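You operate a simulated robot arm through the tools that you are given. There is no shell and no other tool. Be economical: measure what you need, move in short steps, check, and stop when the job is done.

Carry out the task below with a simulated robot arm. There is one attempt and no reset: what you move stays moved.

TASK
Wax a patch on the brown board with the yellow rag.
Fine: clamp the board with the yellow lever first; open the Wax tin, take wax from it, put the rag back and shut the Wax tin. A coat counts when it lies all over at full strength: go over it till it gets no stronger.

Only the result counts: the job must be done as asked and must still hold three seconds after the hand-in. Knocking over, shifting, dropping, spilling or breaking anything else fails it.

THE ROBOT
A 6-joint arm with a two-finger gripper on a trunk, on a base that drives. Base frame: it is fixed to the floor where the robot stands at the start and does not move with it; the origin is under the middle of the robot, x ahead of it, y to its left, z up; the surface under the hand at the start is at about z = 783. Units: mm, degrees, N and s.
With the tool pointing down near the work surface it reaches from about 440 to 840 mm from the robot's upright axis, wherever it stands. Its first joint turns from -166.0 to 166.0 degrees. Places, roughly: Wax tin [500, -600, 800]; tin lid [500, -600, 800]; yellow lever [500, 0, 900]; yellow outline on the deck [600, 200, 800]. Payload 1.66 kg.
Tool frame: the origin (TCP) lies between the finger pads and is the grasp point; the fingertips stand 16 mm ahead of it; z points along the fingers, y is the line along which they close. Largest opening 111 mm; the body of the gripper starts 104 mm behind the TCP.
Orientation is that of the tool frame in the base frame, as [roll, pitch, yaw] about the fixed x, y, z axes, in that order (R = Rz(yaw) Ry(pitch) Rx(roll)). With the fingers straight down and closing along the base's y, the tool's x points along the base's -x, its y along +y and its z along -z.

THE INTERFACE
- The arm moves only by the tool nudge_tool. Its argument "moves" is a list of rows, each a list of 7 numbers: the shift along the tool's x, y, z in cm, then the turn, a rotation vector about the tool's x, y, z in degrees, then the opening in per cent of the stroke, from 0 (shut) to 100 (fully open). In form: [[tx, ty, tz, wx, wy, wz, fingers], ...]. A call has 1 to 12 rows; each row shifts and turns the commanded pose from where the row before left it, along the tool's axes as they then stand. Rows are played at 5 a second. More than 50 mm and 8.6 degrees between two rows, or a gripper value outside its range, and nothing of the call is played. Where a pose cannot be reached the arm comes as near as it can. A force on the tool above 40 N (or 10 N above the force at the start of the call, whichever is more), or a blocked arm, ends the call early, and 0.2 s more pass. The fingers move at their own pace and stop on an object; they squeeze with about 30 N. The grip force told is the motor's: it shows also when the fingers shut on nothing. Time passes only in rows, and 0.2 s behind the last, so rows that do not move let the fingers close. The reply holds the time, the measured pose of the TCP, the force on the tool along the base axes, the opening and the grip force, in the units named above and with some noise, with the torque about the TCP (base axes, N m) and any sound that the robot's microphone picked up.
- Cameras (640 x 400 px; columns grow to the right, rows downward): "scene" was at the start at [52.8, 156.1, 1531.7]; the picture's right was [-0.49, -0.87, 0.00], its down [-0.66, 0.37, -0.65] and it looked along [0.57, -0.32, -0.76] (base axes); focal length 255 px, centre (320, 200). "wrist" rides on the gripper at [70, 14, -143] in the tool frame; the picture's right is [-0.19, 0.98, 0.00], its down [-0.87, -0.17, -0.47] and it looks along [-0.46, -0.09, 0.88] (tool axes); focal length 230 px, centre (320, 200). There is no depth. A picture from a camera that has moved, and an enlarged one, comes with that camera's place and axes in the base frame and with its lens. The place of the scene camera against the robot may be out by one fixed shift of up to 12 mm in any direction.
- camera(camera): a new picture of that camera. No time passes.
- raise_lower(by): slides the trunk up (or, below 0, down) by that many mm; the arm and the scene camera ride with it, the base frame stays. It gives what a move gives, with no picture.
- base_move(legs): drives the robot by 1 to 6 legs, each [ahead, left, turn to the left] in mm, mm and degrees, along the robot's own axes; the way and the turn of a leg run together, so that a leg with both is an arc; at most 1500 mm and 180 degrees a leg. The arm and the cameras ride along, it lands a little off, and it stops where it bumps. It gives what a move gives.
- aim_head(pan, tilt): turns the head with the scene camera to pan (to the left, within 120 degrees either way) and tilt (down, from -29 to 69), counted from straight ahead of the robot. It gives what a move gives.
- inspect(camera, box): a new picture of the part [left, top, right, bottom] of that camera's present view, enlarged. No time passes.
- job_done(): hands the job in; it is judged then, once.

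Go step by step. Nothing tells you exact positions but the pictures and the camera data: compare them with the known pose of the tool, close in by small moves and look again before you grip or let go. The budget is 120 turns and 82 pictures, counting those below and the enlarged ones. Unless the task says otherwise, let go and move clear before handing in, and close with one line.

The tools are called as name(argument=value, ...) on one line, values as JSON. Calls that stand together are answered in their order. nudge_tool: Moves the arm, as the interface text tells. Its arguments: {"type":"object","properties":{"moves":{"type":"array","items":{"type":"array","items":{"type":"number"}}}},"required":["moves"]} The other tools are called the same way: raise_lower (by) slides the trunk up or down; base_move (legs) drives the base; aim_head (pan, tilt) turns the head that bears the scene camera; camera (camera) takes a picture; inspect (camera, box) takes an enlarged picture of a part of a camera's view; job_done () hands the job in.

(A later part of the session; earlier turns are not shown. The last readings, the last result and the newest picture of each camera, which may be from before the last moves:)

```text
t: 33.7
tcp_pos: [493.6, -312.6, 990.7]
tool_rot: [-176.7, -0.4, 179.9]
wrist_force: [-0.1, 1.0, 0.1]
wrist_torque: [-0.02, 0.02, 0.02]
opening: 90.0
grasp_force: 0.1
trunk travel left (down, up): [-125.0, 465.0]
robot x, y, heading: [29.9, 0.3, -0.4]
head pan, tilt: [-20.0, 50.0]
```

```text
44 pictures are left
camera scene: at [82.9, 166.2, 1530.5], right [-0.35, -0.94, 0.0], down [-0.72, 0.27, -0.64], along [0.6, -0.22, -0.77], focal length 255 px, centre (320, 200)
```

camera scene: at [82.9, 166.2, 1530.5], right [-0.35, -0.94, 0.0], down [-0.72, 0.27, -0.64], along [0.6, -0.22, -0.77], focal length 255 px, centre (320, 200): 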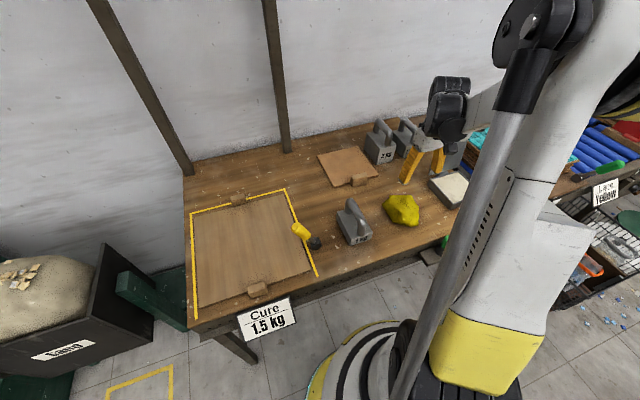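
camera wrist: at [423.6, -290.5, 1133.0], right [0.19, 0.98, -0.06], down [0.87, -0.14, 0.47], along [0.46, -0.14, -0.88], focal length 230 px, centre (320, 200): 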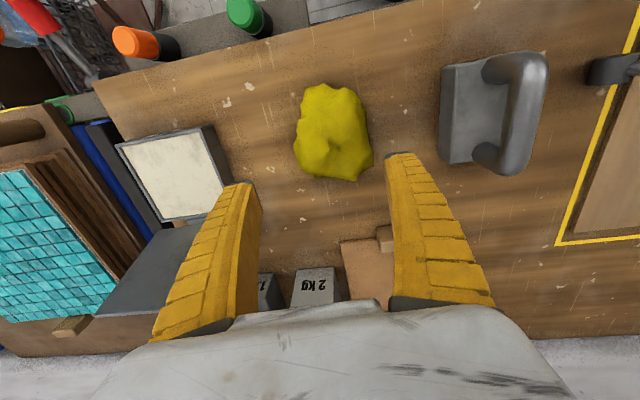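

The rag is a dome about 110 mm wide centred at (496, -309). I'll straighten the tool, open fully, and come down with tips just above the table on either side of the dome.

nudge_tool(moves=[[-0.2, 0.3, 0, -3.2, 0, 0, 100], [0, 0, 4, 0, 0, 0, 100], [0, 0, 4, 0, 0, 0, 100], [0, 0, 4, 0, 0, 0, 100], [0, 0, 2.5, 0, 0, 0, 100], [0, 0, 0, 0, 0, 0, 100]])

camera(camera="wrist")

```text
t: 35.1
tcp_pos: [493.8, -311.1, 846.4]
tool_rot: [-179.9, -0.5, -180.0]
wrist_force: [-0.6, 0.8, -0.7]
wrist_torque: [-0.01, 0.02, -0.01]
opening: 110.8
grasp_force: 0.1
trunk travel left (down, up): [-125.0, 465.0]
robot x, y, heading: [25.0, 1.7, -0.4]
head pan, tilt: [-20.0, 50.0]
```

```text
43 pictures are left
camera wrist: at [424.7, -297.5, 989.5], right [0.19, 0.98, 0.0], down [0.87, -0.17, 0.47], along [0.46, -0.09, -0.89], focal length 230 px, centre (320, 200)
```

wrist: 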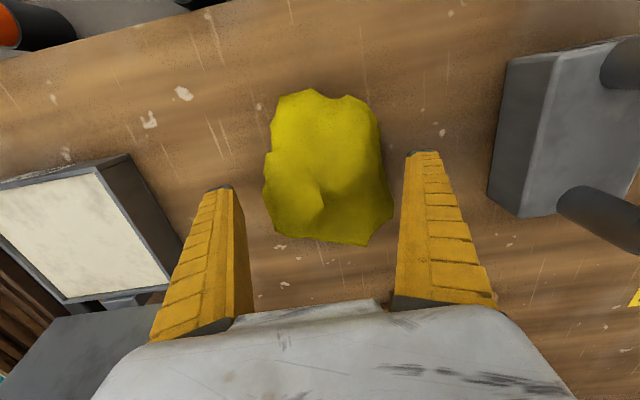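

The fingers line up with the rag's edges. I'll shift +3 mm in y and descend gently to z ≈ 814.

nudge_tool(moves=[[0, 0.35, 0, 0, 0, 0, 100], [0, 0, 1, 0, 0, 0, 100], [0, 0, 1, 0, 0, 0, 100], [0, 0, 1, 0, 0, 0, 100], [0, 0, 0.3, 0, 0, 0, 100]])

nudge_tool(moves=[[0, 0, 0, 0, 0, 0, 60], [0, 0, 0, 0, 0, 0, 30], [0, 0, 0, 0, 0, 0, 0], [0, 0, 0, 0, 0, 0, 0]])

camera(camera="wrist")

```text
t: 36.3
tcp_pos: [492.6, -305.8, 813.4]
tool_rot: [180.0, -0.4, -180.0]
wrist_force: [-0.1, 0.0, 0.1]
wrist_torque: [-0.03, 0.01, 0.0]
opening: 110.8
grasp_force: 0.0
trunk travel left (down, up): [-125.0, 465.0]
robot x, y, heading: [23.7, -0.8, -0.0]
head pan, tilt: [-20.0, 50.0]
```

```text
t: 37.3
tcp_pos: [492.4, -305.2, 813.2]
tool_rot: [-179.9, -0.3, -180.0]
wrist_force: [6.8, -3.5, 25.8]
wrist_torque: [-0.12, -0.29, 0.0]
opening: 80.5
grasp_force: 29.4
trunk travel left (down, up): [-125.0, 465.0]
robot x, y, heading: [26.2, 0.5, -0.3]
head pan, tilt: [-20.0, 50.0]
```

```text
42 pictures are left
camera wrist: at [423.5, -292.0, 957.4], right [0.19, 0.98, 0.0], down [0.87, -0.17, 0.47], along [0.46, -0.09, -0.88], focal length 230 px, centre (320, 200)
```

wrist: 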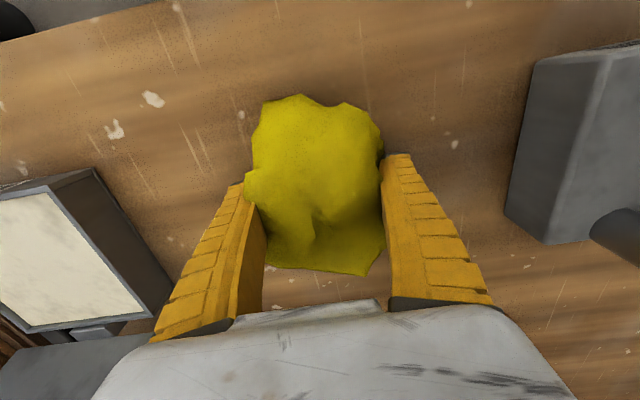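

The fingers hold the rag at about 80 mm. I'll lift a little to check the grip.

nudge_tool(moves=[[0, 0, -1, 0, 0, 0, 0], [0, 0, -3, 0, 0, 0, 0], [0, 0, -4, 0, 0, 0, 0], [0, 0, -4, 0, 0, 0, 0], [0, 0, 0, 0, 0, 0, 0]])

camera(camera="wrist")

inspect(camera="scene", box=[340, 110, 500, 230])

```text
t: 38.5
tcp_pos: [493.5, -306.4, 934.2]
tool_rot: [-180.0, -0.5, -180.0]
wrist_force: [-0.3, 0.3, -1.5]
wrist_torque: [0.0, -0.01, -0.01]
opening: 44.0
grasp_force: 30.2
trunk travel left (down, up): [-125.0, 465.0]
robot x, y, heading: [27.4, 1.0, -0.3]
head pan, tilt: [-20.0, 50.0]
```

```text
41 pictures are left
camera wrist: at [425.2, -292.8, 1077.7], right [0.19, 0.98, 0.0], down [0.87, -0.17, 0.47], along [0.46, -0.09, -0.89], focal length 230 px, centre (320, 200)
```

wrist: 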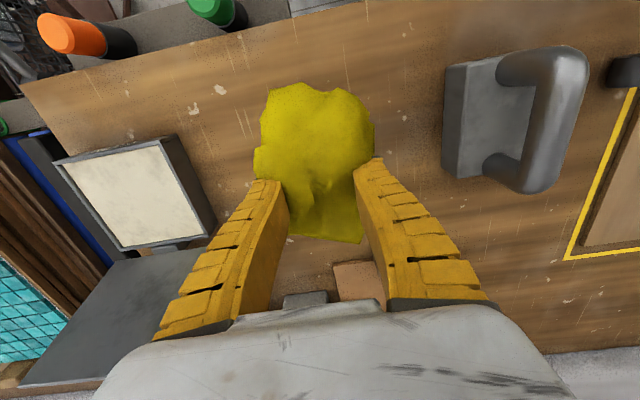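

```text
3.33 times, centred on (420, 170) of scene
camera zoom: at [83.0, 166.2, 1530.5], right [-0.35, -0.94, 0.0], down [-0.72, 0.26, -0.64], along [0.6, -0.22, -0.77], focal length 849 px, centre (-13, 300)
```

zoom: 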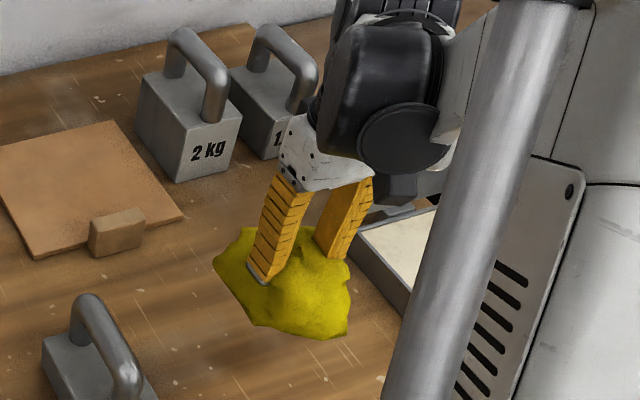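

The soft rag is held and lifted (fingers 44 mm apart). Now over to the wax, staying clear of the upright lid.

nudge_tool(moves=[[-0.3, -4.5, 0, 0, 0, 0, 0], [-0.3, -4.5, 0, 0, 0, 0, 0], [-0.3, -4.5, 0, 0, 0, 0, 0], [-0.3, -4.5, 0, 0, 0, 0, 0], [-0.3, -4.5, 0, 0, 0, 0, 0], [-0.3, -2, 0, 0, 0, 0, 0], [0, 0, 0, 0, 0, 0, 0]])

camera(camera="wrist")

```text
t: 40.1
tcp_pos: [513.1, -551.6, 933.5]
tool_rot: [-180.0, -0.5, -180.0]
wrist_force: [-1.2, 0.5, -0.4]
wrist_torque: [0.01, -0.02, 0.0]
opening: 43.4
grasp_force: 30.1
trunk travel left (down, up): [-125.0, 465.0]
robot x, y, heading: [23.5, -0.9, -0.4]
head pan, tilt: [-20.0, 50.0]
```

```text
39 pictures are left
camera wrist: at [444.1, -537.9, 1076.8], right [0.19, 0.98, 0.0], down [0.87, -0.17, 0.47], along [0.46, -0.09, -0.89], focal length 230 px, centre (320, 200)
```

wrist: 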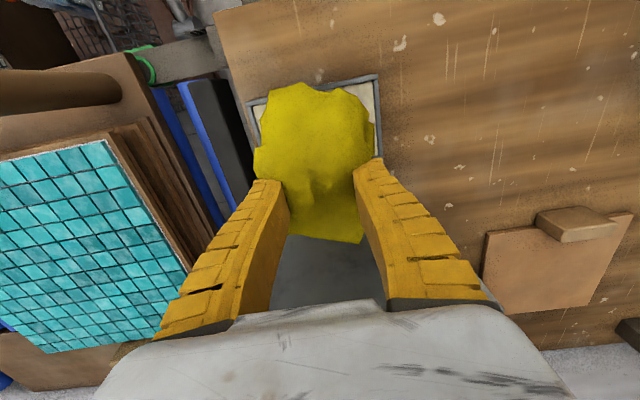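

Over the wax. Descending in small steps until contact.

nudge_tool(moves=[[0, 0, 3, 0, 0, 0, 0], [0, 0, 2.5, 0, 0, 0, 0], [0, 0, 1, 0, 0, 0, 0], [0, 0, 0.5, 0, 0, 0, 0], [0, 0, 0, 0, 0, 0, 0]])

nudge_tool(moves=[[0, 0, 0.4, 0, 0, 0, 0], [0, 0, 0.4, 0, 0, 0, 0], [0, 0, 0, 0, 0, 0, 0]])

camera(camera="wrist")

```text
t: 40.8
tcp_pos: [510.7, -550.9, 876.5]
tool_rot: [-179.7, -0.2, -180.0]
wrist_force: [-1.2, 1.5, 24.3]
wrist_torque: [-0.01, 0.21, -0.01]
opening: 45.4
grasp_force: 29.6
trunk travel left (down, up): [-125.0, 465.0]
robot x, y, heading: [25.7, -2.6, -0.2]
head pan, tilt: [-20.0, 50.0]
stopped in row 3: the force on the tool passed its limit at 52 N (the readings are from after the stop); the commanded pose is now the measured one
```

```text
t: 41.2
tcp_pos: [510.8, -550.6, 876.9]
tool_rot: [-179.7, -0.2, -180.0]
wrist_force: [-2.4, 2.9, 26.4]
wrist_torque: [0.08, 0.18, -0.03]
opening: 45.9
grasp_force: 30.5
trunk travel left (down, up): [-125.0, 465.0]
robot x, y, heading: [25.0, -2.1, -0.0]
head pan, tilt: [-20.0, 50.0]
stopped in row 1: the force on the tool passed its limit at 46 N (the readings are from after the stop); the commanded pose is now the measured one
```

```text
38 pictures are left
camera wrist: at [441.1, -536.4, 1019.4], right [0.19, 0.98, -0.01], down [0.87, -0.16, 0.47], along [0.46, -0.09, -0.88], focal length 230 px, centre (320, 200)
```

wrist: 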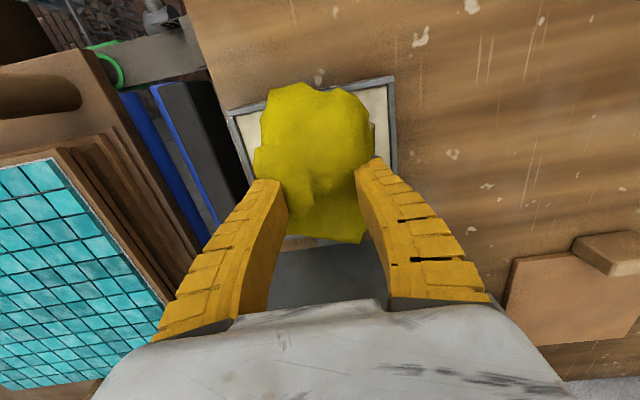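

The rag is pressed on the wax with ~25 N. I'll rub it a little in the tin, then lift and look.

nudge_tool(moves=[[0.3, 0.5, -0.1, 0, 0, 0, 0], [0, 0.5, 0, 0, 0, 0, 0], [0, -0.7, 0, 0, 0, 0, 0], [0, -0.7, 0, 0, 0, 0, 0], [0, 0.4, 0, 0, 0, 0, 0], [0, 0, 0, 0, 0, 0, 0]])

nudge_tool(moves=[[0, 0, -3, 0, 0, 0, 0], [0, 0, -4, 0, 0, 0, 0], [0, 0, -4, 0, 0, 0, 0], [0, 3, -2, 0, 0, 0, 0], [0, 4.5, 0, 0, 0, 0, 0], [0, 4.5, 0, 0, 0, 0, 0], [0, 4.5, 0, 0, 0, 0, 0], [0, 0, 0, 0, 0, 0, 0]])

camera(camera="wrist")

inspect(camera="scene", box=[360, 80, 540, 220])

```text
t: 42.6
tcp_pos: [510.1, -549.9, 874.7]
tool_rot: [-179.6, -0.1, -180.0]
wrist_force: [7.5, 4.1, 35.7]
wrist_torque: [0.28, -0.19, 0.0]
opening: 48.4
grasp_force: 29.7
trunk travel left (down, up): [-125.0, 465.0]
robot x, y, heading: [26.9, -2.9, -0.3]
head pan, tilt: [-20.0, 50.0]
```

```text
t: 44.4
tcp_pos: [509.3, -385.9, 1003.8]
tool_rot: [-179.6, -0.3, -180.0]
wrist_force: [0.1, 0.1, 0.3]
wrist_torque: [-0.03, 0.0, 0.04]
opening: 0.0
grasp_force: 29.0
trunk travel left (down, up): [-125.0, 465.0]
robot x, y, heading: [27.5, 0.6, -0.4]
head pan, tilt: [-20.0, 50.0]
```

```text
37 pictures are left
camera wrist: at [440.3, -372.1, 1147.1], right [0.19, 0.98, -0.01], down [0.87, -0.17, 0.47], along [0.46, -0.09, -0.88], focal length 230 px, centre (320, 200)
```

wrist: 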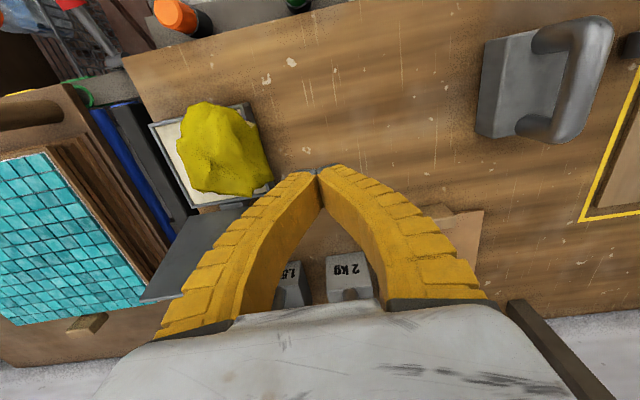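

```text
2.86 times, centred on (450, 150) of scene
camera zoom: at [83.2, 166.1, 1530.5], right [-0.35, -0.94, 0.0], down [-0.72, 0.26, -0.64], along [0.6, -0.22, -0.77], focal length 728 px, centre (-51, 343)
```

zoom: 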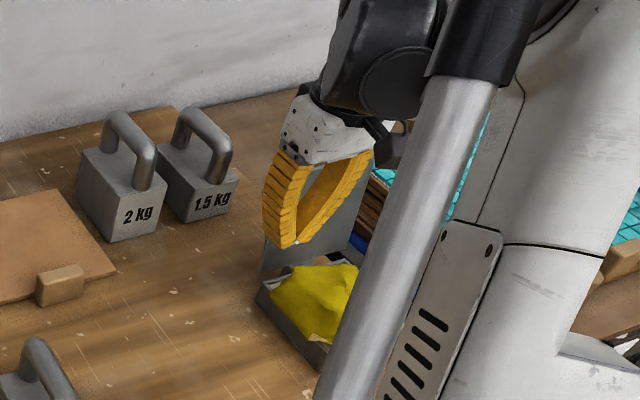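

The rag slipped off and now lies in the tin; nothing spilled. I need a lower, firmer grip — let me look closely at how it lies.

nudge_tool(moves=[[0, -4, 0, -0.4, 0, 0, 60], [0, -4.5, 0, 0, 0, 0, 100], [0, -4.5, 0, 0, 0, 0, 100], [0, -3, -2, 0, 0, 0, 100], [0, 0, 0, 0, 0, 0, 100]])

inspect(camera="wrist", box=[220, 70, 420, 220])

```text
t: 45.6
tcp_pos: [508.4, -547.5, 1023.8]
tool_rot: [179.9, -0.2, 180.0]
wrist_force: [-0.7, 0.0, 0.0]
wrist_torque: [-0.01, 0.01, -0.02]
opening: 110.7
grasp_force: 0.0
trunk travel left (down, up): [-125.0, 465.0]
robot x, y, heading: [24.3, 0.7, -0.5]
head pan, tilt: [-20.0, 50.0]
```

```text
2.67 times, centred on (320, 145) of wrist
camera zoom: at [439.3, -534.8, 1166.9], right [0.19, 0.98, 0.0], down [0.87, -0.17, 0.47], along [0.46, -0.09, -0.88], focal length 614 px, centre (320, 347)
```

zoom: 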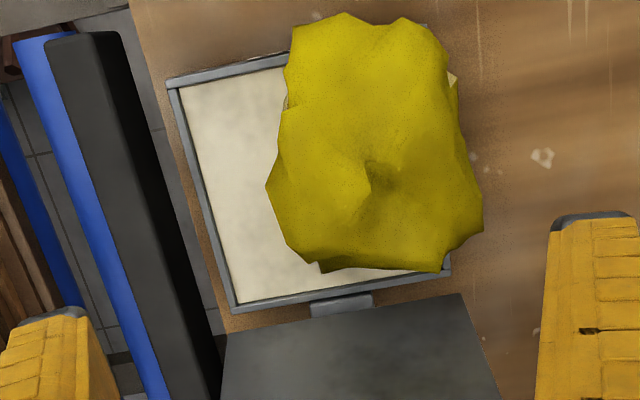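

The rag lies partly over the tin's +y rim, about 90 mm wide at x ≈ 495, centred at y ≈ -520. I'll regrip it there, lower than before (TCP z ≈ 840).

nudge_tool(moves=[[0.8, 2.8, 0, 0, 0, 0, 100], [0, 0, 4.5, 0, 0, 0, 100], [0, 0, 4.5, 0, 0, 0, 100], [0, 0, 3.5, 0, 0, 0, 100], [0, 0, 3, 0, 0, 0, 100], [0, 0, 0, 0, 0, 0, 100]])

camera(camera="wrist")

```text
t: 47.0
tcp_pos: [502.4, -517.6, 866.4]
tool_rot: [179.8, -0.2, 180.0]
wrist_force: [0.2, -0.1, -0.2]
wrist_torque: [0.01, -0.01, 0.02]
opening: 111.1
grasp_force: 0.1
trunk travel left (down, up): [-125.0, 465.0]
robot x, y, heading: [20.9, -3.2, -0.3]
head pan, tilt: [-20.0, 50.0]
```

```text
34 pictures are left
camera wrist: at [432.0, -504.9, 1009.3], right [0.19, 0.98, 0.0], down [0.87, -0.17, 0.47], along [0.46, -0.09, -0.88], focal length 230 px, centre (320, 200)
```

wrist: 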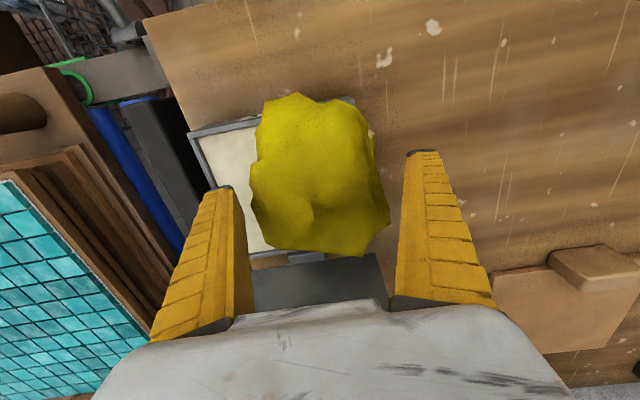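

Centred well. Descending 28 mm and closing.

nudge_tool(moves=[[0, -0.1, 1.5, 0, 0, 0, 100], [0, 0, 0.8, 0, 0, 0, 100], [0, 0, 0.5, 0, 0, 0, 100], [0, 0, 0, 0, 0, 0, 100]])

nudge_tool(moves=[[0, 0, 0, 0, 0, 0, 60], [0, 0, 0, 0, 0, 0, 30], [0, 0, 0, 0, 0, 0, 0], [0, 0, 0, 0, 0, 0, 0]])

camera(camera="wrist")

```text
t: 48.0
tcp_pos: [500.7, -518.5, 840.6]
tool_rot: [179.8, -0.4, -180.0]
wrist_force: [-0.2, -0.2, -0.8]
wrist_torque: [-0.01, 0.03, -0.02]
opening: 110.7
grasp_force: 0.1
trunk travel left (down, up): [-125.0, 465.0]
robot x, y, heading: [22.9, -1.5, -0.4]
head pan, tilt: [-20.0, 50.0]
```

```text
t: 49.0
tcp_pos: [501.3, -519.0, 841.4]
tool_rot: [179.8, -0.3, 180.0]
wrist_force: [1.9, -2.7, 7.2]
wrist_torque: [-0.05, -0.06, -0.04]
opening: 87.3
grasp_force: 29.8
trunk travel left (down, up): [-125.0, 465.0]
robot x, y, heading: [23.4, -3.4, -0.0]
head pan, tilt: [-20.0, 50.0]
```

```text
33 pictures are left
camera wrist: at [431.0, -506.1, 983.5], right [0.19, 0.98, 0.0], down [0.87, -0.17, 0.47], along [0.46, -0.09, -0.88], focal length 230 px, centre (320, 200)
```

wrist: 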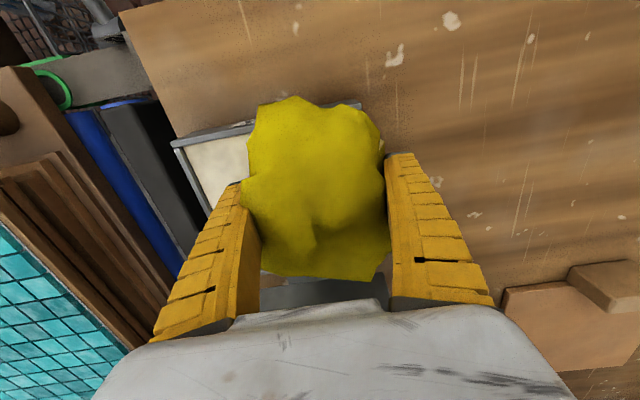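

The grip is wider now (87 mm) with little wedging. I'll lift 2 cm and check that it doesn't slip.

nudge_tool(moves=[[0, 0, -0.5, 0, 0, 0, 0], [0, 0, -0.5, 0, 0, 0, 0], [0, 0, -1, 0, 0, 0, 0], [0, 0, -1, 0, 0, 0, 0], [0, 0, 0, 0, 0, 0, 0]])

```text
t: 50.2
tcp_pos: [500.5, -518.4, 870.3]
tool_rot: [179.8, -0.2, 179.9]
wrist_force: [-0.4, -0.5, -0.6]
wrist_torque: [0.03, 0.01, -0.01]
opening: 85.5
grasp_force: 30.1
trunk travel left (down, up): [-125.0, 465.0]
robot x, y, heading: [25.6, -3.8, -0.2]
head pan, tilt: [-20.0, 50.0]
```

It holds at 85 mm. I'll centre it over the tin and press down again.

nudge_tool(moves=[[-0.7, -1.6, 0, 0, 0, 0, 0], [-0.7, -1.6, 0, 0, 0, 0, 0], [0, 0, 1, 0, 0, 0, 0], [0, 0, 0.7, 0, 0, 0, 0], [0, 0, 0.4, 0, 0, 0, 0], [0, 0, 0.4, 0, 0, 0, 0], [0, 0, 0.4, 0, 0, 0, 0], [0, 0, 0.3, 0, 0, 0, 0], [0, 0, 0.3, 0, 0, 0, 0], [0, 0, 0.3, 0, 0, 0, 0]])

camera(camera="wrist")

```text
t: 52.4
tcp_pos: [513.9, -549.9, 833.2]
tool_rot: [179.9, -0.2, -180.0]
wrist_force: [2.7, -6.4, 19.1]
wrist_torque: [-0.04, -0.13, -0.07]
opening: 94.3
grasp_force: 30.3
trunk travel left (down, up): [-125.0, 465.0]
robot x, y, heading: [26.1, -0.6, -0.3]
head pan, tilt: [-20.0, 50.0]
```

```text
32 pictures are left
camera wrist: at [444.5, -537.5, 976.5], right [0.19, 0.98, 0.0], down [0.87, -0.17, 0.47], along [0.46, -0.09, -0.88], focal length 230 px, centre (320, 200)
```

wrist: 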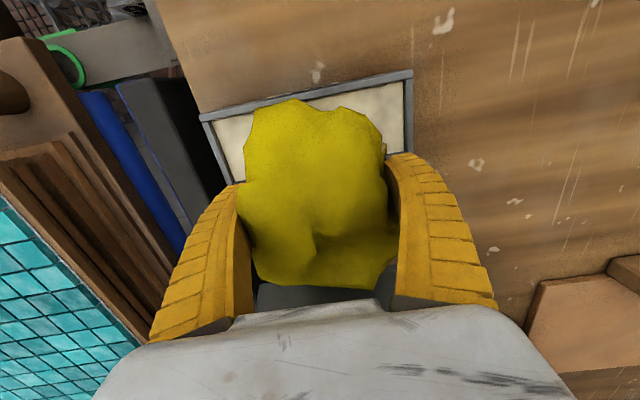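

Now it sits on the wax inside the rim at ~19 N. A small rub, then lift and check the opening.

nudge_tool(moves=[[0.3, 0.3, 0.05, 0, 0, 0, 0], [0.3, -0.3, 0, 0, 0, 0, 0], [-0.3, -0.3, 0, 0, 0, 0, 0], [-0.3, 0.3, 0, 0, 0, 0, 0], [0, 0, 0, 0, 0, 0, 0], [0, 0, 0, 0, 0, 0, 0]])

nudge_tool(moves=[[0, 0, -0.4, 0, 0, 0, 0], [0, 0, -0.6, 0, 0, 0, 0], [0, 0, -1, 0, 0, 0, 0], [0, 0, -2, 0, 0, 0, 0], [0, 0, -3, 0, 0, 0, 0], [0, 0, -4, 0, 0, 0, 0], [0, 0, -2, 0, 0, 0, 0], [0, 0, 0, 0, 0, 0, 0]])

camera(camera="wrist")

```text
t: 53.8
tcp_pos: [514.9, -551.2, 832.1]
tool_rot: [179.9, -0.1, -180.0]
wrist_force: [-4.2, -4.0, 11.1]
wrist_torque: [0.04, -0.05, 0.0]
opening: 94.1
grasp_force: 30.4
trunk travel left (down, up): [-125.0, 465.0]
robot x, y, heading: [25.0, -5.3, -0.6]
head pan, tilt: [-20.0, 50.0]
```

```text
t: 55.6
tcp_pos: [516.9, -550.4, 962.9]
tool_rot: [179.8, -0.3, 180.0]
wrist_force: [-0.1, -0.9, -1.0]
wrist_torque: [-0.02, 0.0, 0.01]
opening: 92.4
grasp_force: 30.8
trunk travel left (down, up): [-125.0, 465.0]
robot x, y, heading: [22.8, 0.2, -0.3]
head pan, tilt: [-20.0, 50.0]
```

```text
31 pictures are left
camera wrist: at [446.8, -537.6, 1106.4], right [0.19, 0.98, 0.0], down [0.87, -0.17, 0.47], along [0.46, -0.09, -0.88], focal length 230 px, centre (320, 200)
```

wrist: 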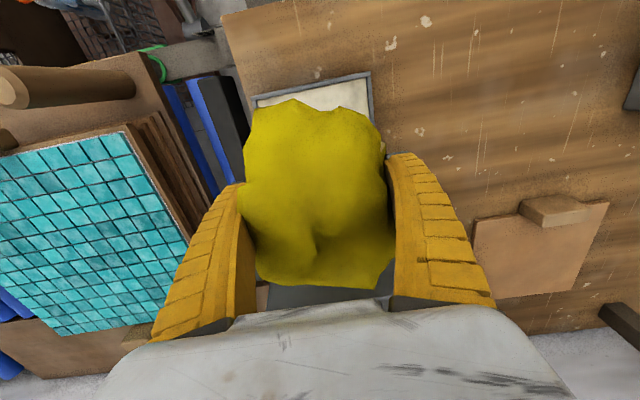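

The rag is held firmly after waxing. I'll carry it high over to the board (centre near (570, 238)).

nudge_tool(moves=[[0, 0, -4, 0, 0, 0, 0], [0, 4.5, 0, 0, 0, 0, 0], [0, 4.5, 0, 0, 0, 0, 0], [0, 4.5, 0, 0, 0, 0, 0], [0, 4.5, 0, 0, 0, 0, 0], [0, 4.5, 0, 0, 0, 0, 0], [0, 4.5, 0, 0, 0, 0, 0], [0, 4.5, 0, 0, 0, 0, 0], [0, 4.5, 0, 0, 0, 0, 0], [0, 4.5, 0, 0, 0, 0, 0], [0, 4.5, 0, 0, 0, 0, 0], [0, 4.5, 0, 0, 0, 0, 0]])

nudge_tool(moves=[[-0.5, 4.5, 0, 0, 0, 0, 0], [-0.5, 4.5, 0, 0, 0, 0, 0], [-0.5, 4.5, 0, 0, 0, 0, 0], [-1, 4.5, 0, 0, 0, 0, 0], [-1, 4.5, 0, 0, 0, 0, 0], [-1, 4.5, 0, 0, 0, 0, 0], [-1, 2, 0, 0, 0, 0, 0], [0, 0, 0, 0, 0, 0, 0]])

aim_head(pan=0, tilt=55)

camera(camera="scene")

camera(camera="wrist")

```text
t: 58.2
tcp_pos: [515.2, -55.6, 1002.6]
tool_rot: [179.8, -0.3, 180.0]
wrist_force: [-0.3, 0.1, -1.1]
wrist_torque: [0.0, 0.02, 0.01]
opening: 91.3
grasp_force: 30.3
trunk travel left (down, up): [-125.0, 465.0]
robot x, y, heading: [25.9, 0.1, -0.0]
head pan, tilt: [-20.0, 50.0]
```

```text
t: 60.0
tcp_pos: [569.9, 233.7, 1005.1]
tool_rot: [179.8, -0.2, -179.9]
wrist_force: [-0.3, 0.1, -1.4]
wrist_torque: [-0.01, 0.02, 0.01]
opening: 91.4
grasp_force: 30.3
trunk travel left (down, up): [-125.0, 465.0]
robot x, y, heading: [25.6, -2.0, -0.2]
head pan, tilt: [-20.0, 50.0]
```

```text
t: 60.8
tcp_pos: [570.0, 233.4, 1006.5]
tool_rot: [179.8, -0.4, -180.0]
wrist_force: [0.0, -0.7, 0.2]
wrist_torque: [-0.01, 0.01, -0.02]
opening: 91.2
grasp_force: 29.8
trunk travel left (down, up): [-125.0, 465.0]
robot x, y, heading: [26.3, -0.8, -0.4]
head pan, tilt: [0.0, 55.0]
```

```text
30 pictures are left
camera scene: at [83.0, 192.3, 1524.0], right [0.0, -1.0, 0.0], down [-0.82, 0.0, -0.57], along [0.57, 0.0, -0.82], focal length 255 px, centre (320, 200)
```

scene: 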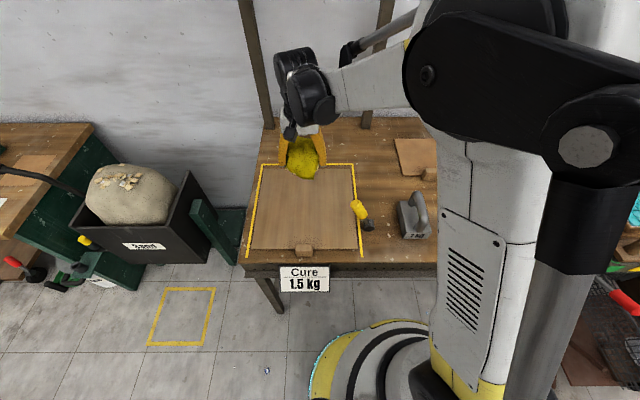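

```text
29 pictures are left
camera wrist: at [501.5, 246.7, 1149.3], right [0.19, 0.98, 0.0], down [0.87, -0.17, 0.47], along [0.46, -0.09, -0.88], focal length 230 px, centre (320, 200)
```

wrist: 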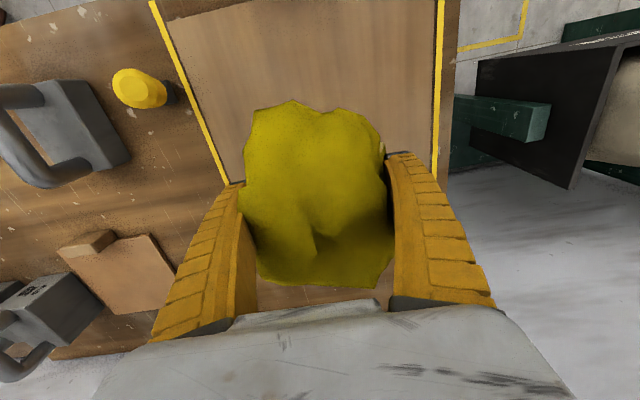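

I'm above the board's middle (board x 400–740, y 73–400). I'll lower the rag till it presses at ~15–20 N.

nudge_tool(moves=[[0, 0, 4.5, 0, 0, 0, 0], [0, 0, 4.5, 0, 0, 0, 0], [0, 0, 4.5, 0, 0, 0, 0], [0, 0, 3.5, 0, 0, 0, 0], [0, 0, 1, 0, 0, 0, 0], [0, 0, 0.4, 0, 0, 0, 0], [0, 0, 0.3, 0, 0, 0, 0], [0, 0, 0.3, 0, 0, 0, 0], [0, 0, 0, 0, 0, 0, 0]])

```text
t: 62.8
tcp_pos: [570.8, 234.3, 814.2]
tool_rot: [179.9, -0.3, 179.9]
wrist_force: [0.0, -0.2, 0.0]
wrist_torque: [0.02, 0.02, 0.0]
opening: 91.0
grasp_force: 30.2
trunk travel left (down, up): [-125.0, 465.0]
robot x, y, heading: [23.3, 0.5, -0.3]
head pan, tilt: [0.0, 55.0]
```

No contact yet; continuing in 2 mm steps.

nudge_tool(moves=[[0, 0, 0.2, 0, 0, 0, 0], [0, 0, 0.2, 0, 0, 0, 0], [0, 0, 0.2, 0, 0, 0, 0], [0, 0, 0, 0, 0, 0, 0]])

```text
t: 63.8
tcp_pos: [570.3, 234.7, 808.2]
tool_rot: [179.8, -0.3, 180.0]
wrist_force: [0.4, 0.7, 12.4]
wrist_torque: [0.01, -0.13, -0.04]
opening: 93.3
grasp_force: 29.7
trunk travel left (down, up): [-125.0, 465.0]
robot x, y, heading: [24.9, -3.3, 0.1]
head pan, tilt: [0.0, 55.0]
```

Contact at 12 N. A first test stroke in x and back.

nudge_tool(moves=[[2, 0, 0, 0, 0, 0, 0], [2, 0, 0, 0, 0, 0, 0], [2, 0, 0, 0, 0, 0, 0], [-2, 0, 0, 0, 0, 0, 0], [-2, 0, 0, 0, 0, 0, 0], [-2, 0, 0, 0, 0, 0, 0], [-2, 0, 0, 0, 0, 0, 0], [-2, 0, 0, 0, 0, 0, 0], [-2, 0, 0, 0, 0, 0, 0], [0, 0, 0, 0, 0, 0, 0]])

camera(camera="wrist")

```text
t: 66.0
tcp_pos: [627.1, 234.5, 808.6]
tool_rot: [179.8, -0.2, 179.9]
wrist_force: [-5.5, -0.3, 10.3]
wrist_torque: [0.0, -0.06, 0.0]
opening: 93.5
grasp_force: 29.9
trunk travel left (down, up): [-125.0, 465.0]
robot x, y, heading: [25.0, -2.1, -0.1]
head pan, tilt: [0.0, 55.0]
```

```text
28 pictures are left
camera wrist: at [557.9, 247.1, 951.3], right [0.19, 0.98, 0.0], down [0.87, -0.17, 0.47], along [0.46, -0.09, -0.88], focal length 230 px, centre (320, 200)
```

wrist: 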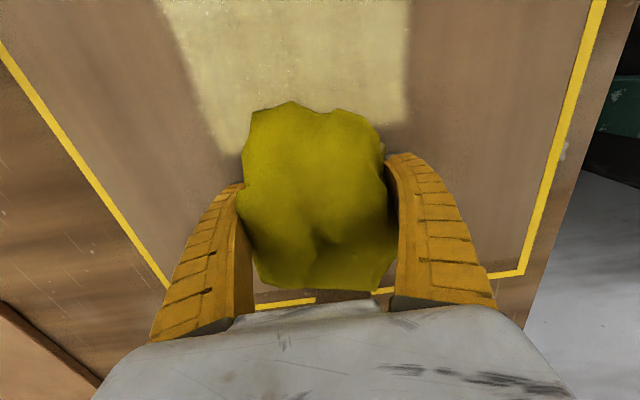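

The wax lays down as a pale strip about 125 mm wide. I'll extend this middle strip over the board's depth (x ≈ 470–672 for the tool) and repeat strokes.

nudge_tool(moves=[[-2.2, 0, 0, 0, 0, 0, 0], [-2.2, 0, 0, 0, 0, 0, 0], [2.5, 0, 0, 0, 0, 0, 0], [2.5, 0, 0, 0, 0, 0, 0], [2.5, 0, 0, 0, 0, 0, 0], [2.5, 0, 0, 0, 0, 0, 0], [2.5, 0, 0, 0, 0, 0, 0], [2.5, 0, 0, 0, 0, 0, 0], [2.5, 0, 0, 0, 0, 0, 0], [2.4, 0, 0, 0, 0, 0, 0], [0, 0, 0, 0, 0, 0, 0]])

nudge_tool(moves=[[-2.5, 0, 0, 0, 0, 0, 0], [-2.5, 0, 0, 0, 0, 0, 0], [-2.5, 0, 0, 0, 0, 0, 0], [-2.5, 0, 0, 0, 0, 0, 0], [-2.5, 0, 0, 0, 0, 0, 0], [-2.5, 0, 0, 0, 0, 0, 0], [-2.5, 0, 0, 0, 0, 0, 0], [-2.5, 0, 0, 0, 0, 0, 0], [0, 0, 0, 0, 0, 0, 0]])

camera(camera="scene")

```text
t: 68.4
tcp_pos: [472.3, 234.7, 806.6]
tool_rot: [179.8, -0.2, 180.0]
wrist_force: [4.1, -0.8, 13.0]
wrist_torque: [0.09, -0.13, -0.04]
opening: 93.6
grasp_force: 30.0
trunk travel left (down, up): [-125.0, 465.0]
robot x, y, heading: [23.7, 2.1, -0.2]
head pan, tilt: [0.0, 55.0]
```

```text
t: 70.4
tcp_pos: [673.0, 234.3, 806.8]
tool_rot: [179.8, -0.4, 179.9]
wrist_force: [-13.7, -1.5, 0.7]
wrist_torque: [0.09, 0.06, 0.04]
opening: 93.2
grasp_force: 29.6
trunk travel left (down, up): [-125.0, 465.0]
robot x, y, heading: [25.0, -3.8, -0.2]
head pan, tilt: [0.0, 55.0]
```

```text
27 pictures are left
camera scene: at [81.4, 192.2, 1524.1], right [0.0, -1.0, 0.0], down [-0.82, 0.0, -0.57], along [0.57, 0.0, -0.82], focal length 255 px, centre (320, 200)
```

scene: 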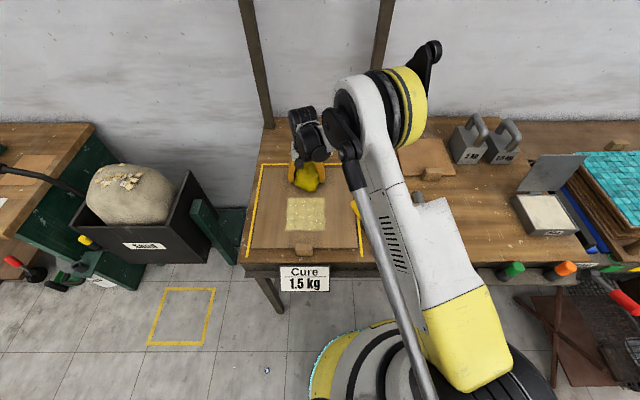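

A pale patch is visible mid-board. Let me zoom in on it.

inspect(camera="scene", box=[235, 140, 395, 260])

```text
3.33 times, centred on (315, 200) of scene
camera zoom: at [81.4, 192.2, 1524.1], right [0.0, -1.0, 0.0], down [-0.82, 0.0, -0.57], along [0.57, 0.0, -0.82], focal length 849 px, centre (337, 200)
```

zoom: 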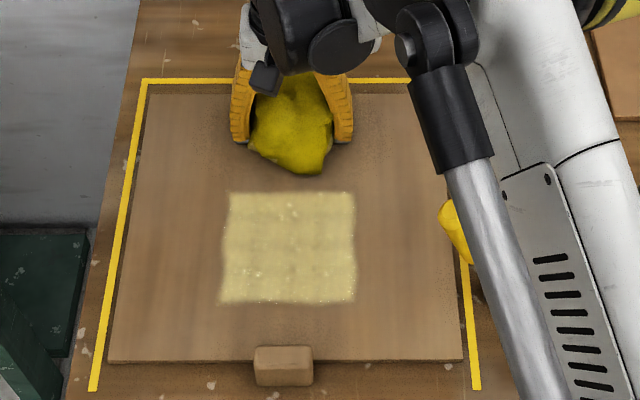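

The wax only takes inside a square patch, about x 465–590, y 173–305. I'll go back over it with strokes offset to both sides to even it out and see if the width grows.

nudge_tool(moves=[[3, 0, 0, 0, 0, 0, 0], [3, 0, 0, 0, 0, 0, 0], [3, 2, 0, 0, 0, 0, 0], [2, 2, 0, 0, 0, 0, 0], [2.5, 0, 0, 0, 0, 0, 0], [2.5, 0, 0, 0, 0, 0, 0], [2.5, 0, 0, 0, 0, 0, 0], [2, -2, 0, 0, 0, 0, 0], [0, -2, 0, 0, 0, 0, 0], [0, -2, 0, 0, 0, 0, 0], [0, -2, 0, 0, 0, 0, 0]])

nudge_tool(moves=[[-2.5, 0, 0, 0, 0, 0, 0], [-2.5, 0, 0, 0, 0, 0, 0], [-2.5, 0, 0, 0, 0, 0, 0], [-2.5, 0, 0, 0, 0, 0, 0], [0, 2.5, 0, 0, 0, 0, 0], [2.5, 1.5, 0, 0, 0, 0, 0], [2.5, 0, 0, 0, 0, 0, 0], [2.5, 0, 0, 0, 0, 0, 0], [2.5, 0, 0, 0, 0, 0, 0]])

nudge_tool(moves=[[-2.5, 0, 0, 0, 0, 0, 0], [-2.5, 0, 0, 0, 0, 0, 0], [-2.5, 0, 0, 0, 0, 0, 0], [-3, 0, 0, 0, 0, 0, 0], [-4, 0, 0, 0, 0, 0, 0], [-4, 0, -1, 0, 0, 0, 0], [0, 0, -3, 0, 0, 0, 0], [0, 0, 0, 0, 0, 0, 0]])

inspect(camera="scene", box=[235, 140, 395, 260])

```text
t: 72.8
tcp_pos: [471.4, 195.2, 807.7]
tool_rot: [179.8, -0.3, -180.0]
wrist_force: [-0.1, -0.5, -0.7]
wrist_torque: [-0.01, 0.02, 0.02]
opening: 92.7
grasp_force: 30.4
trunk travel left (down, up): [-125.0, 465.0]
robot x, y, heading: [25.3, -3.4, -0.3]
head pan, tilt: [0.0, 55.0]
```

```text
t: 74.8
tcp_pos: [470.4, 234.0, 808.4]
tool_rot: [179.8, -0.3, -180.0]
wrist_force: [-0.1, -0.3, -0.2]
wrist_torque: [0.01, -0.02, 0.04]
opening: 92.9
grasp_force: 29.8
trunk travel left (down, up): [-125.0, 465.0]
robot x, y, heading: [29.1, 1.7, -0.3]
head pan, tilt: [0.0, 55.0]
```

```text
t: 76.6
tcp_pos: [651.5, 233.6, 848.0]
tool_rot: [179.8, -0.3, 180.0]
wrist_force: [-0.8, 0.0, 0.4]
wrist_torque: [-0.01, 0.0, -0.04]
opening: 93.1
grasp_force: 30.4
trunk travel left (down, up): [-125.0, 465.0]
robot x, y, heading: [25.7, 2.3, 0.2]
head pan, tilt: [0.0, 55.0]
```

```text
3.33 times, centred on (315, 200) of scene
camera zoom: at [82.7, 192.3, 1524.0], right [0.0, -1.0, 0.0], down [-0.82, 0.0, -0.57], along [0.57, 0.0, -0.82], focal length 849 px, centre (337, 200)
```

zoom: 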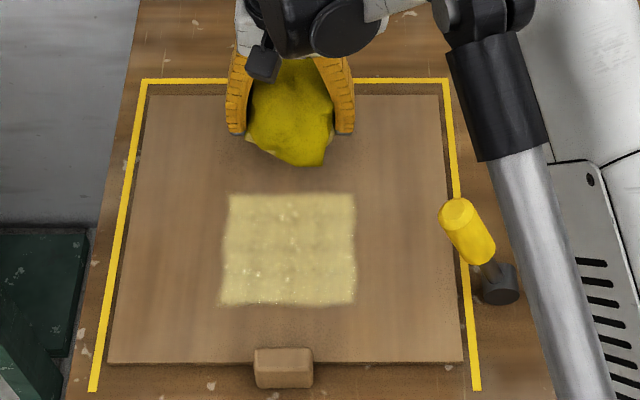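

The rag had lost pressure in those strokes (force ≈ 0). I'll return to the patch and press again to ~12 N before rubbing.

nudge_tool(moves=[[4, 0, 0, 0, 0, 0, 0], [4, 0, 0, 0, 0, 0, 0], [4, 0.5, 2, 0, 0, 0, 0], [0, 0, 2, 0, 0, 0, 0], [0, 0, 0.2, 0, 0, 0, 0], [0, 0, 0.2, 0, 0, 0, 0], [0, 0, 0, 0, 0, 0, 0]])

```text
t: 78.2
tcp_pos: [533.9, 238.5, 805.1]
tool_rot: [179.8, -0.3, 180.0]
wrist_force: [4.9, -0.9, 20.5]
wrist_torque: [-0.01, -0.16, -0.08]
opening: 93.6
grasp_force: 29.7
trunk travel left (down, up): [-125.0, 465.0]
robot x, y, heading: [24.6, -2.4, -0.2]
head pan, tilt: [0.0, 55.0]
```

Pressing at 20 N. Rubbing a raster over the patch.

nudge_tool(moves=[[2.5, 0, 0, 0, 0, 0, 0], [2.5, 0, 0, 0, 0, 0, 0], [0, 2, 0, 0, 0, 0, 0], [0, 2, 0, 0, 0, 0, 0], [-2.5, 0, 0, 0, 0, 0, 0], [-2.5, 0, 0, 0, 0, 0, 0], [-2.5, 0, 0, 0, 0, 0, 0], [-2.5, 0, 0, 0, 0, 0, 0], [0, -2, 0, 0, 0, 0, 0], [0, -2, 0, 0, 0, 0, 0], [0, -2, 0, 0, 0, 0, 0], [0, -2, 0, 0, 0, 0, 0]])

nudge_tool(moves=[[2.5, 0, 0, 0, 0, 0, 0], [2.5, 0, 0, 0, 0, 0, 0], [2.5, 0, 0, 0, 0, 0, 0], [2.5, 0, 0, 0, 0, 0, 0], [0, 2, 0, 0, 0, 0, 0], [0, 2, 0, 0, 0, 0, 0], [-2.5, 0, 0, 0, 0, 0, 0], [-2.5, 0, 0, 0, 0, 0, 0], [-2.5, 0, 0, 0, 0, 0, 0], [-2.5, 0, 0, 0, 0, 0, 0], [0, 0, 0, 0, 0, 0, 0]])

nudge_tool(moves=[[0, 0, -1.5, 0, 0, 0, 0], [-4, 0, -2, 0, 0, 0, 0], [-4.5, 0, 0, 0, 0, 0, 0], [0, 0, 0, 0, 0, 0, 0]])

inspect(camera="scene", box=[235, 140, 395, 260])

```text
t: 80.8
tcp_pos: [585.7, 198.4, 804.6]
tool_rot: [179.9, -0.4, 180.0]
wrist_force: [-0.1, -2.1, 3.7]
wrist_torque: [0.05, -0.02, -0.05]
opening: 93.0
grasp_force: 29.5
trunk travel left (down, up): [-125.0, 465.0]
robot x, y, heading: [27.2, -1.4, 0.0]
head pan, tilt: [0.0, 55.0]
```

```text
t: 83.2
tcp_pos: [582.3, 240.1, 804.8]
tool_rot: [179.9, -0.3, -179.9]
wrist_force: [-0.2, -0.4, -0.5]
wrist_torque: [-0.03, 0.03, -0.02]
opening: 93.1
grasp_force: 30.1
trunk travel left (down, up): [-125.0, 465.0]
robot x, y, heading: [24.2, -3.1, -0.1]
head pan, tilt: [0.0, 55.0]
```

```text
t: 84.2
tcp_pos: [670.4, 239.9, 838.4]
tool_rot: [179.9, -0.4, 180.0]
wrist_force: [0.3, 0.6, -0.3]
wrist_torque: [-0.01, 0.03, 0.0]
opening: 93.2
grasp_force: 30.3
trunk travel left (down, up): [-125.0, 465.0]
robot x, y, heading: [22.1, -1.3, -0.1]
head pan, tilt: [0.0, 55.0]
```

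```text
3.33 times, centred on (315, 200) of scene
camera zoom: at [83.2, 192.4, 1524.0], right [0.0, -1.0, 0.0], down [-0.82, 0.0, -0.57], along [0.57, 0.0, -0.82], focal length 849 px, centre (337, 200)
```

zoom: 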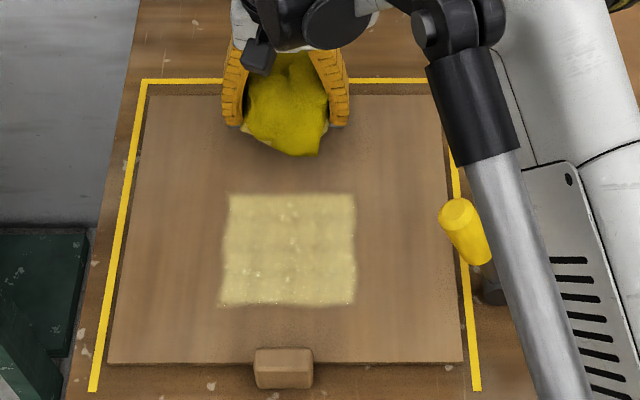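

The patch looks unchanged, maybe already saturated. I'll take a close reference picture to compare strength.

inspect(camera="scene", box=[282, 192, 332, 236])

nudge_tool(moves=[[4, 0, 0, 0, 0, 0, 0], [4, 0, 0, 0, 0, 0, 0], [4, 0, 1.5, 0, 0, 0, 0], [1.5, 0, 1.7, 0, 0, 0, 0], [0, 0, 0.3, 0, 0, 0, 0], [0, 0, 0.2, 0, 0, 0, 0], [0, 0, 0, 0, 0, 0, 0]])

```text
9.09 times, centred on (307, 214) of scene
camera zoom: at [83.2, 192.4, 1524.0], right [0.0, -1.0, 0.0], down [-0.82, 0.0, -0.57], along [0.57, 0.0, -0.82], focal length 2315 px, centre (438, 73)
```

zoom: 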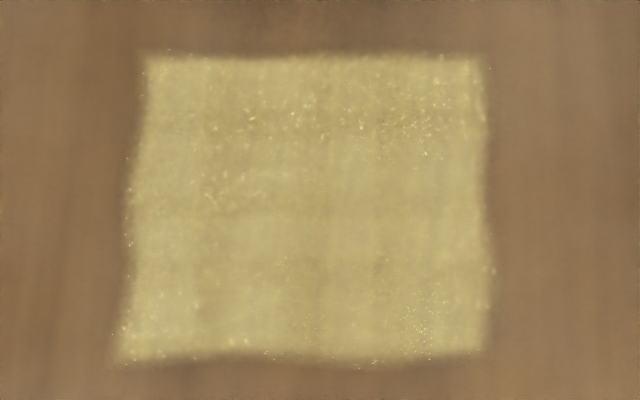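

```text
t: 86.0
tcp_pos: [533.1, 240.0, 803.0]
tool_rot: [179.9, -0.2, -180.0]
wrist_force: [-1.4, 1.5, 30.6]
wrist_torque: [-0.26, 0.02, -0.18]
opening: 93.1
grasp_force: 30.4
trunk travel left (down, up): [-125.0, 465.0]
robot x, y, heading: [22.8, -0.6, -0.3]
head pan, tilt: [0.0, 55.0]
stopped in row 7: the force on the tool passed its limit at 41 N (the readings are from after the stop); the commanded pose is now the measured one
```

The fingertips are nearly at the board. I'll back up 1 mm and rub the whole patch again at light pressure, then compare.

nudge_tool(moves=[[0, 0, -0.1, 0, 0, 0, 0], [2, 0, 0, 0, 0, 0, 0], [2, 0, 0, 0, 0, 0, 0], [2, 0, 0, 0, 0, 0, 0], [-2.5, 0, 0, 0, 0, 0, 0], [-2.5, 0, 0, 0, 0, 0, 0], [-2.5, 0, 0, 0, 0, 0, 0], [-2.5, 0, 0, 0, 0, 0, 0], [-2, 0, 0, 0, 0, 0, 0], [0, 0, 0, 0, 0, 0, 0]])

nudge_tool(moves=[[0, 1.5, 0, 0, 0, 0, 0], [0, 1.5, 0, 0, 0, 0, 0], [2.5, 0, 0, 0, 0, 0, 0], [2.5, 0, 0, 0, 0, 0, 0], [2.5, 0, 0, 0, 0, 0, 0], [2.5, 0, 0, 0, 0, 0, 0], [0, -2, 0, 0, 0, 0, 0], [0, -2, 0, 0, 0, 0, 0], [0, -2, 0, 0, 0, 0, 0]])

nudge_tool(moves=[[-2.5, 0, 0, 0, 0, 0, 0], [-2.5, 0, 0, 0, 0, 0, 0], [-2.5, 0, 0, 0, 0, 0, 0], [-2.5, 0, 0, 0, 0, 0, 0], [-2, 0, 0, 0, 0, 0, 0], [-2, 1, -2, 0, 0, 0, 0], [-3, 2, -2, 0, 0, 0, 0], [0, 0, 0, 0, 0, 0, 0]])

inspect(camera="scene", box=[282, 192, 332, 236])

```text
t: 86.6
tcp_pos: [522.3, 237.6, 802.2]
tool_rot: [179.8, 0.0, 180.0]
wrist_force: [1.4, -0.8, 21.1]
wrist_torque: [-0.36, 0.0, 0.29]
opening: 93.4
grasp_force: 29.8
trunk travel left (down, up): [-125.0, 465.0]
robot x, y, heading: [26.6, -1.6, -0.3]
head pan, tilt: [0.0, 55.0]
stopped in row 2: the force on the tool passed its limit at 64 N (the readings are from after the stop); the commanded pose is now the measured one
```

```text
t: 87.2
tcp_pos: [523.0, 263.0, 803.8]
tool_rot: [179.9, 0.1, 179.9]
wrist_force: [-1.3, -1.1, 19.7]
wrist_torque: [-0.23, 0.02, 0.3]
opening: 93.0
grasp_force: 29.4
trunk travel left (down, up): [-125.0, 465.0]
robot x, y, heading: [23.3, -1.0, -0.4]
head pan, tilt: [0.0, 55.0]
stopped in row 2: the force on the tool passed its limit at 51 N (the readings are from after the stop); the commanded pose is now the measured one
```

```text
t: 89.0
tcp_pos: [691.2, 290.8, 841.6]
tool_rot: [179.8, 0.1, 179.9]
wrist_force: [-0.8, -1.0, -0.4]
wrist_torque: [0.0, 0.0, 0.01]
opening: 92.8
grasp_force: 30.6
trunk travel left (down, up): [-125.0, 465.0]
robot x, y, heading: [26.4, -1.0, -0.3]
head pan, tilt: [0.0, 55.0]
```

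```text
9.09 times, centred on (307, 214) of scene
camera zoom: at [83.3, 192.3, 1524.0], right [0.0, -1.0, 0.0], down [-0.82, 0.0, -0.57], along [0.57, 0.0, -0.82], focal length 2315 px, centre (438, 73)
```

zoom: 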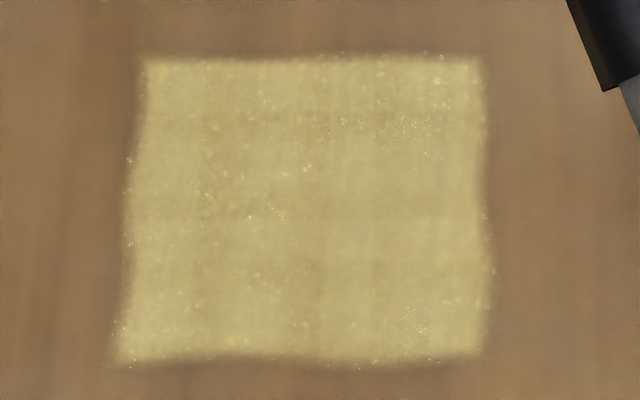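

The coat looks the same, but the fingertips now reach the board before the rag presses, so I can't be sure. I'll take the rag back to its spot, regrip slightly higher, re-wax and go over the patch again.

nudge_tool(moves=[[3, -1, -3.5, 0, 0, 0, 0], [3, 0, -3.5, 0, 0, 0, 0], [3, 0, -3.5, 0, 0, 0, 0], [2, 0, -3.5, 0, 0, 0, 0], [2, -4, 0, 0, 0, 0, 0], [1, -4.8, 0, 0, 0, 0, 0], [1, -4.8, 0, 0, 0, 0, 0], [1, -4.8, 0, 0, 0, 0, 0], [1, -4.8, 0, 0, 0, 0, 0], [1, -4.8, 0, 0, 0, 0, 0], [1, -4.8, 0, 0, 0, 0, 0], [0.8, -4.8, 0, 0, 0, 0, 0]])

nudge_tool(moves=[[0, -4.8, 0, 0, 0, 0, 0], [0, -4.8, 0, 0, 0, 0, 0], [0, -4.8, 0, 0, 0, 0, 0], [0, -4.8, 0, 0, 0, 0, 0], [0, -2, 0, 0, 0, 0, 0], [0, 0, 0, 0, 0, 0, 0]])

camera(camera="wrist")

```text
t: 91.6
tcp_pos: [496.2, -96.2, 983.7]
tool_rot: [179.9, 0.0, 180.0]
wrist_force: [0.7, 0.2, -0.3]
wrist_torque: [-0.01, 0.0, -0.02]
opening: 92.6
grasp_force: 29.7
trunk travel left (down, up): [-125.0, 465.0]
robot x, y, heading: [24.4, -1.3, -0.4]
head pan, tilt: [0.0, 55.0]
```

```text
t: 93.0
tcp_pos: [494.9, -306.5, 982.9]
tool_rot: [179.9, 0.0, 179.9]
wrist_force: [-0.6, -0.1, -0.5]
wrist_torque: [-0.04, 0.02, -0.03]
opening: 92.4
grasp_force: 29.8
trunk travel left (down, up): [-125.0, 465.0]
robot x, y, heading: [23.0, -2.0, -0.2]
head pan, tilt: [0.0, 55.0]
```

```text
21 pictures are left
camera wrist: at [425.0, -292.5, 1125.4], right [0.19, 0.98, 0.0], down [0.87, -0.17, 0.47], along [0.46, -0.09, -0.88], focal length 230 px, centre (320, 200)
```

wrist: 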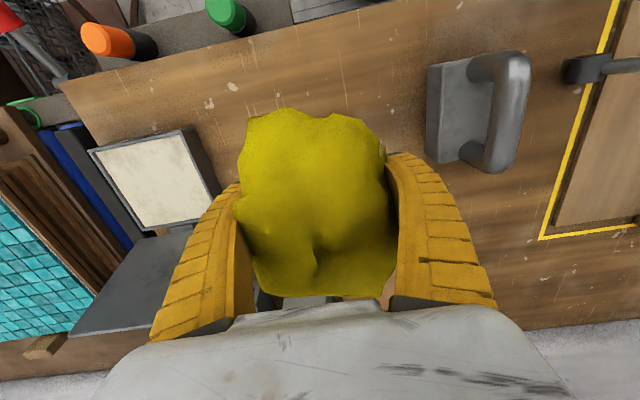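

I'll set the rag down here, open, raise so TCP is ~25 mm above the table, and regrip.

nudge_tool(moves=[[0, 0, 4.5, 0, 0, 0, 0], [0, 0, 4.5, 0, 0, 0, 0], [0, 0, 4.5, 0, 0, 0, 0], [0, 0, 3.5, 0, 0, 0, 0], [0, 0, 0.7, 0, 0, 0, 0], [0, 0, 0, 0, 0, 0, 0]])

nudge_tool(moves=[[0, 0, 0, 0, 0, 0, 100], [0, 0, 0, 0, 0, 0, 100], [0, 0, -0.4, 0, 0, 0, 100], [0, 0, 0, 0, 0, 0, 100]])

camera(camera="wrist")

```text
t: 94.4
tcp_pos: [494.7, -305.0, 803.6]
tool_rot: [179.8, 0.0, 179.9]
wrist_force: [0.0, 0.5, -1.2]
wrist_torque: [0.0, -0.03, 0.0]
opening: 92.7
grasp_force: 29.8
trunk travel left (down, up): [-125.0, 465.0]
robot x, y, heading: [24.9, -4.8, -0.1]
head pan, tilt: [0.0, 55.0]
```

```text
t: 95.4
tcp_pos: [493.8, -306.1, 809.5]
tool_rot: [179.9, 0.0, 179.9]
wrist_force: [0.3, 0.3, -0.8]
wrist_torque: [0.01, -0.04, -0.01]
opening: 110.9
grasp_force: 0.1
trunk travel left (down, up): [-125.0, 465.0]
robot x, y, heading: [21.6, -0.9, -0.4]
head pan, tilt: [0.0, 55.0]
```

```text
20 pictures are left
camera wrist: at [423.5, -292.0, 950.6], right [0.19, 0.98, 0.0], down [0.87, -0.17, 0.47], along [0.46, -0.09, -0.88], focal length 230 px, centre (320, 200)
```

wrist: 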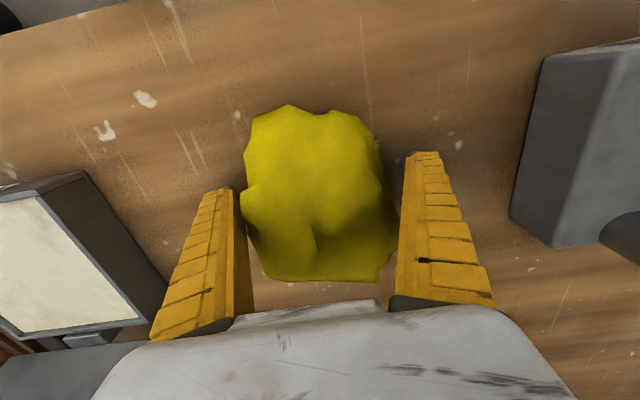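

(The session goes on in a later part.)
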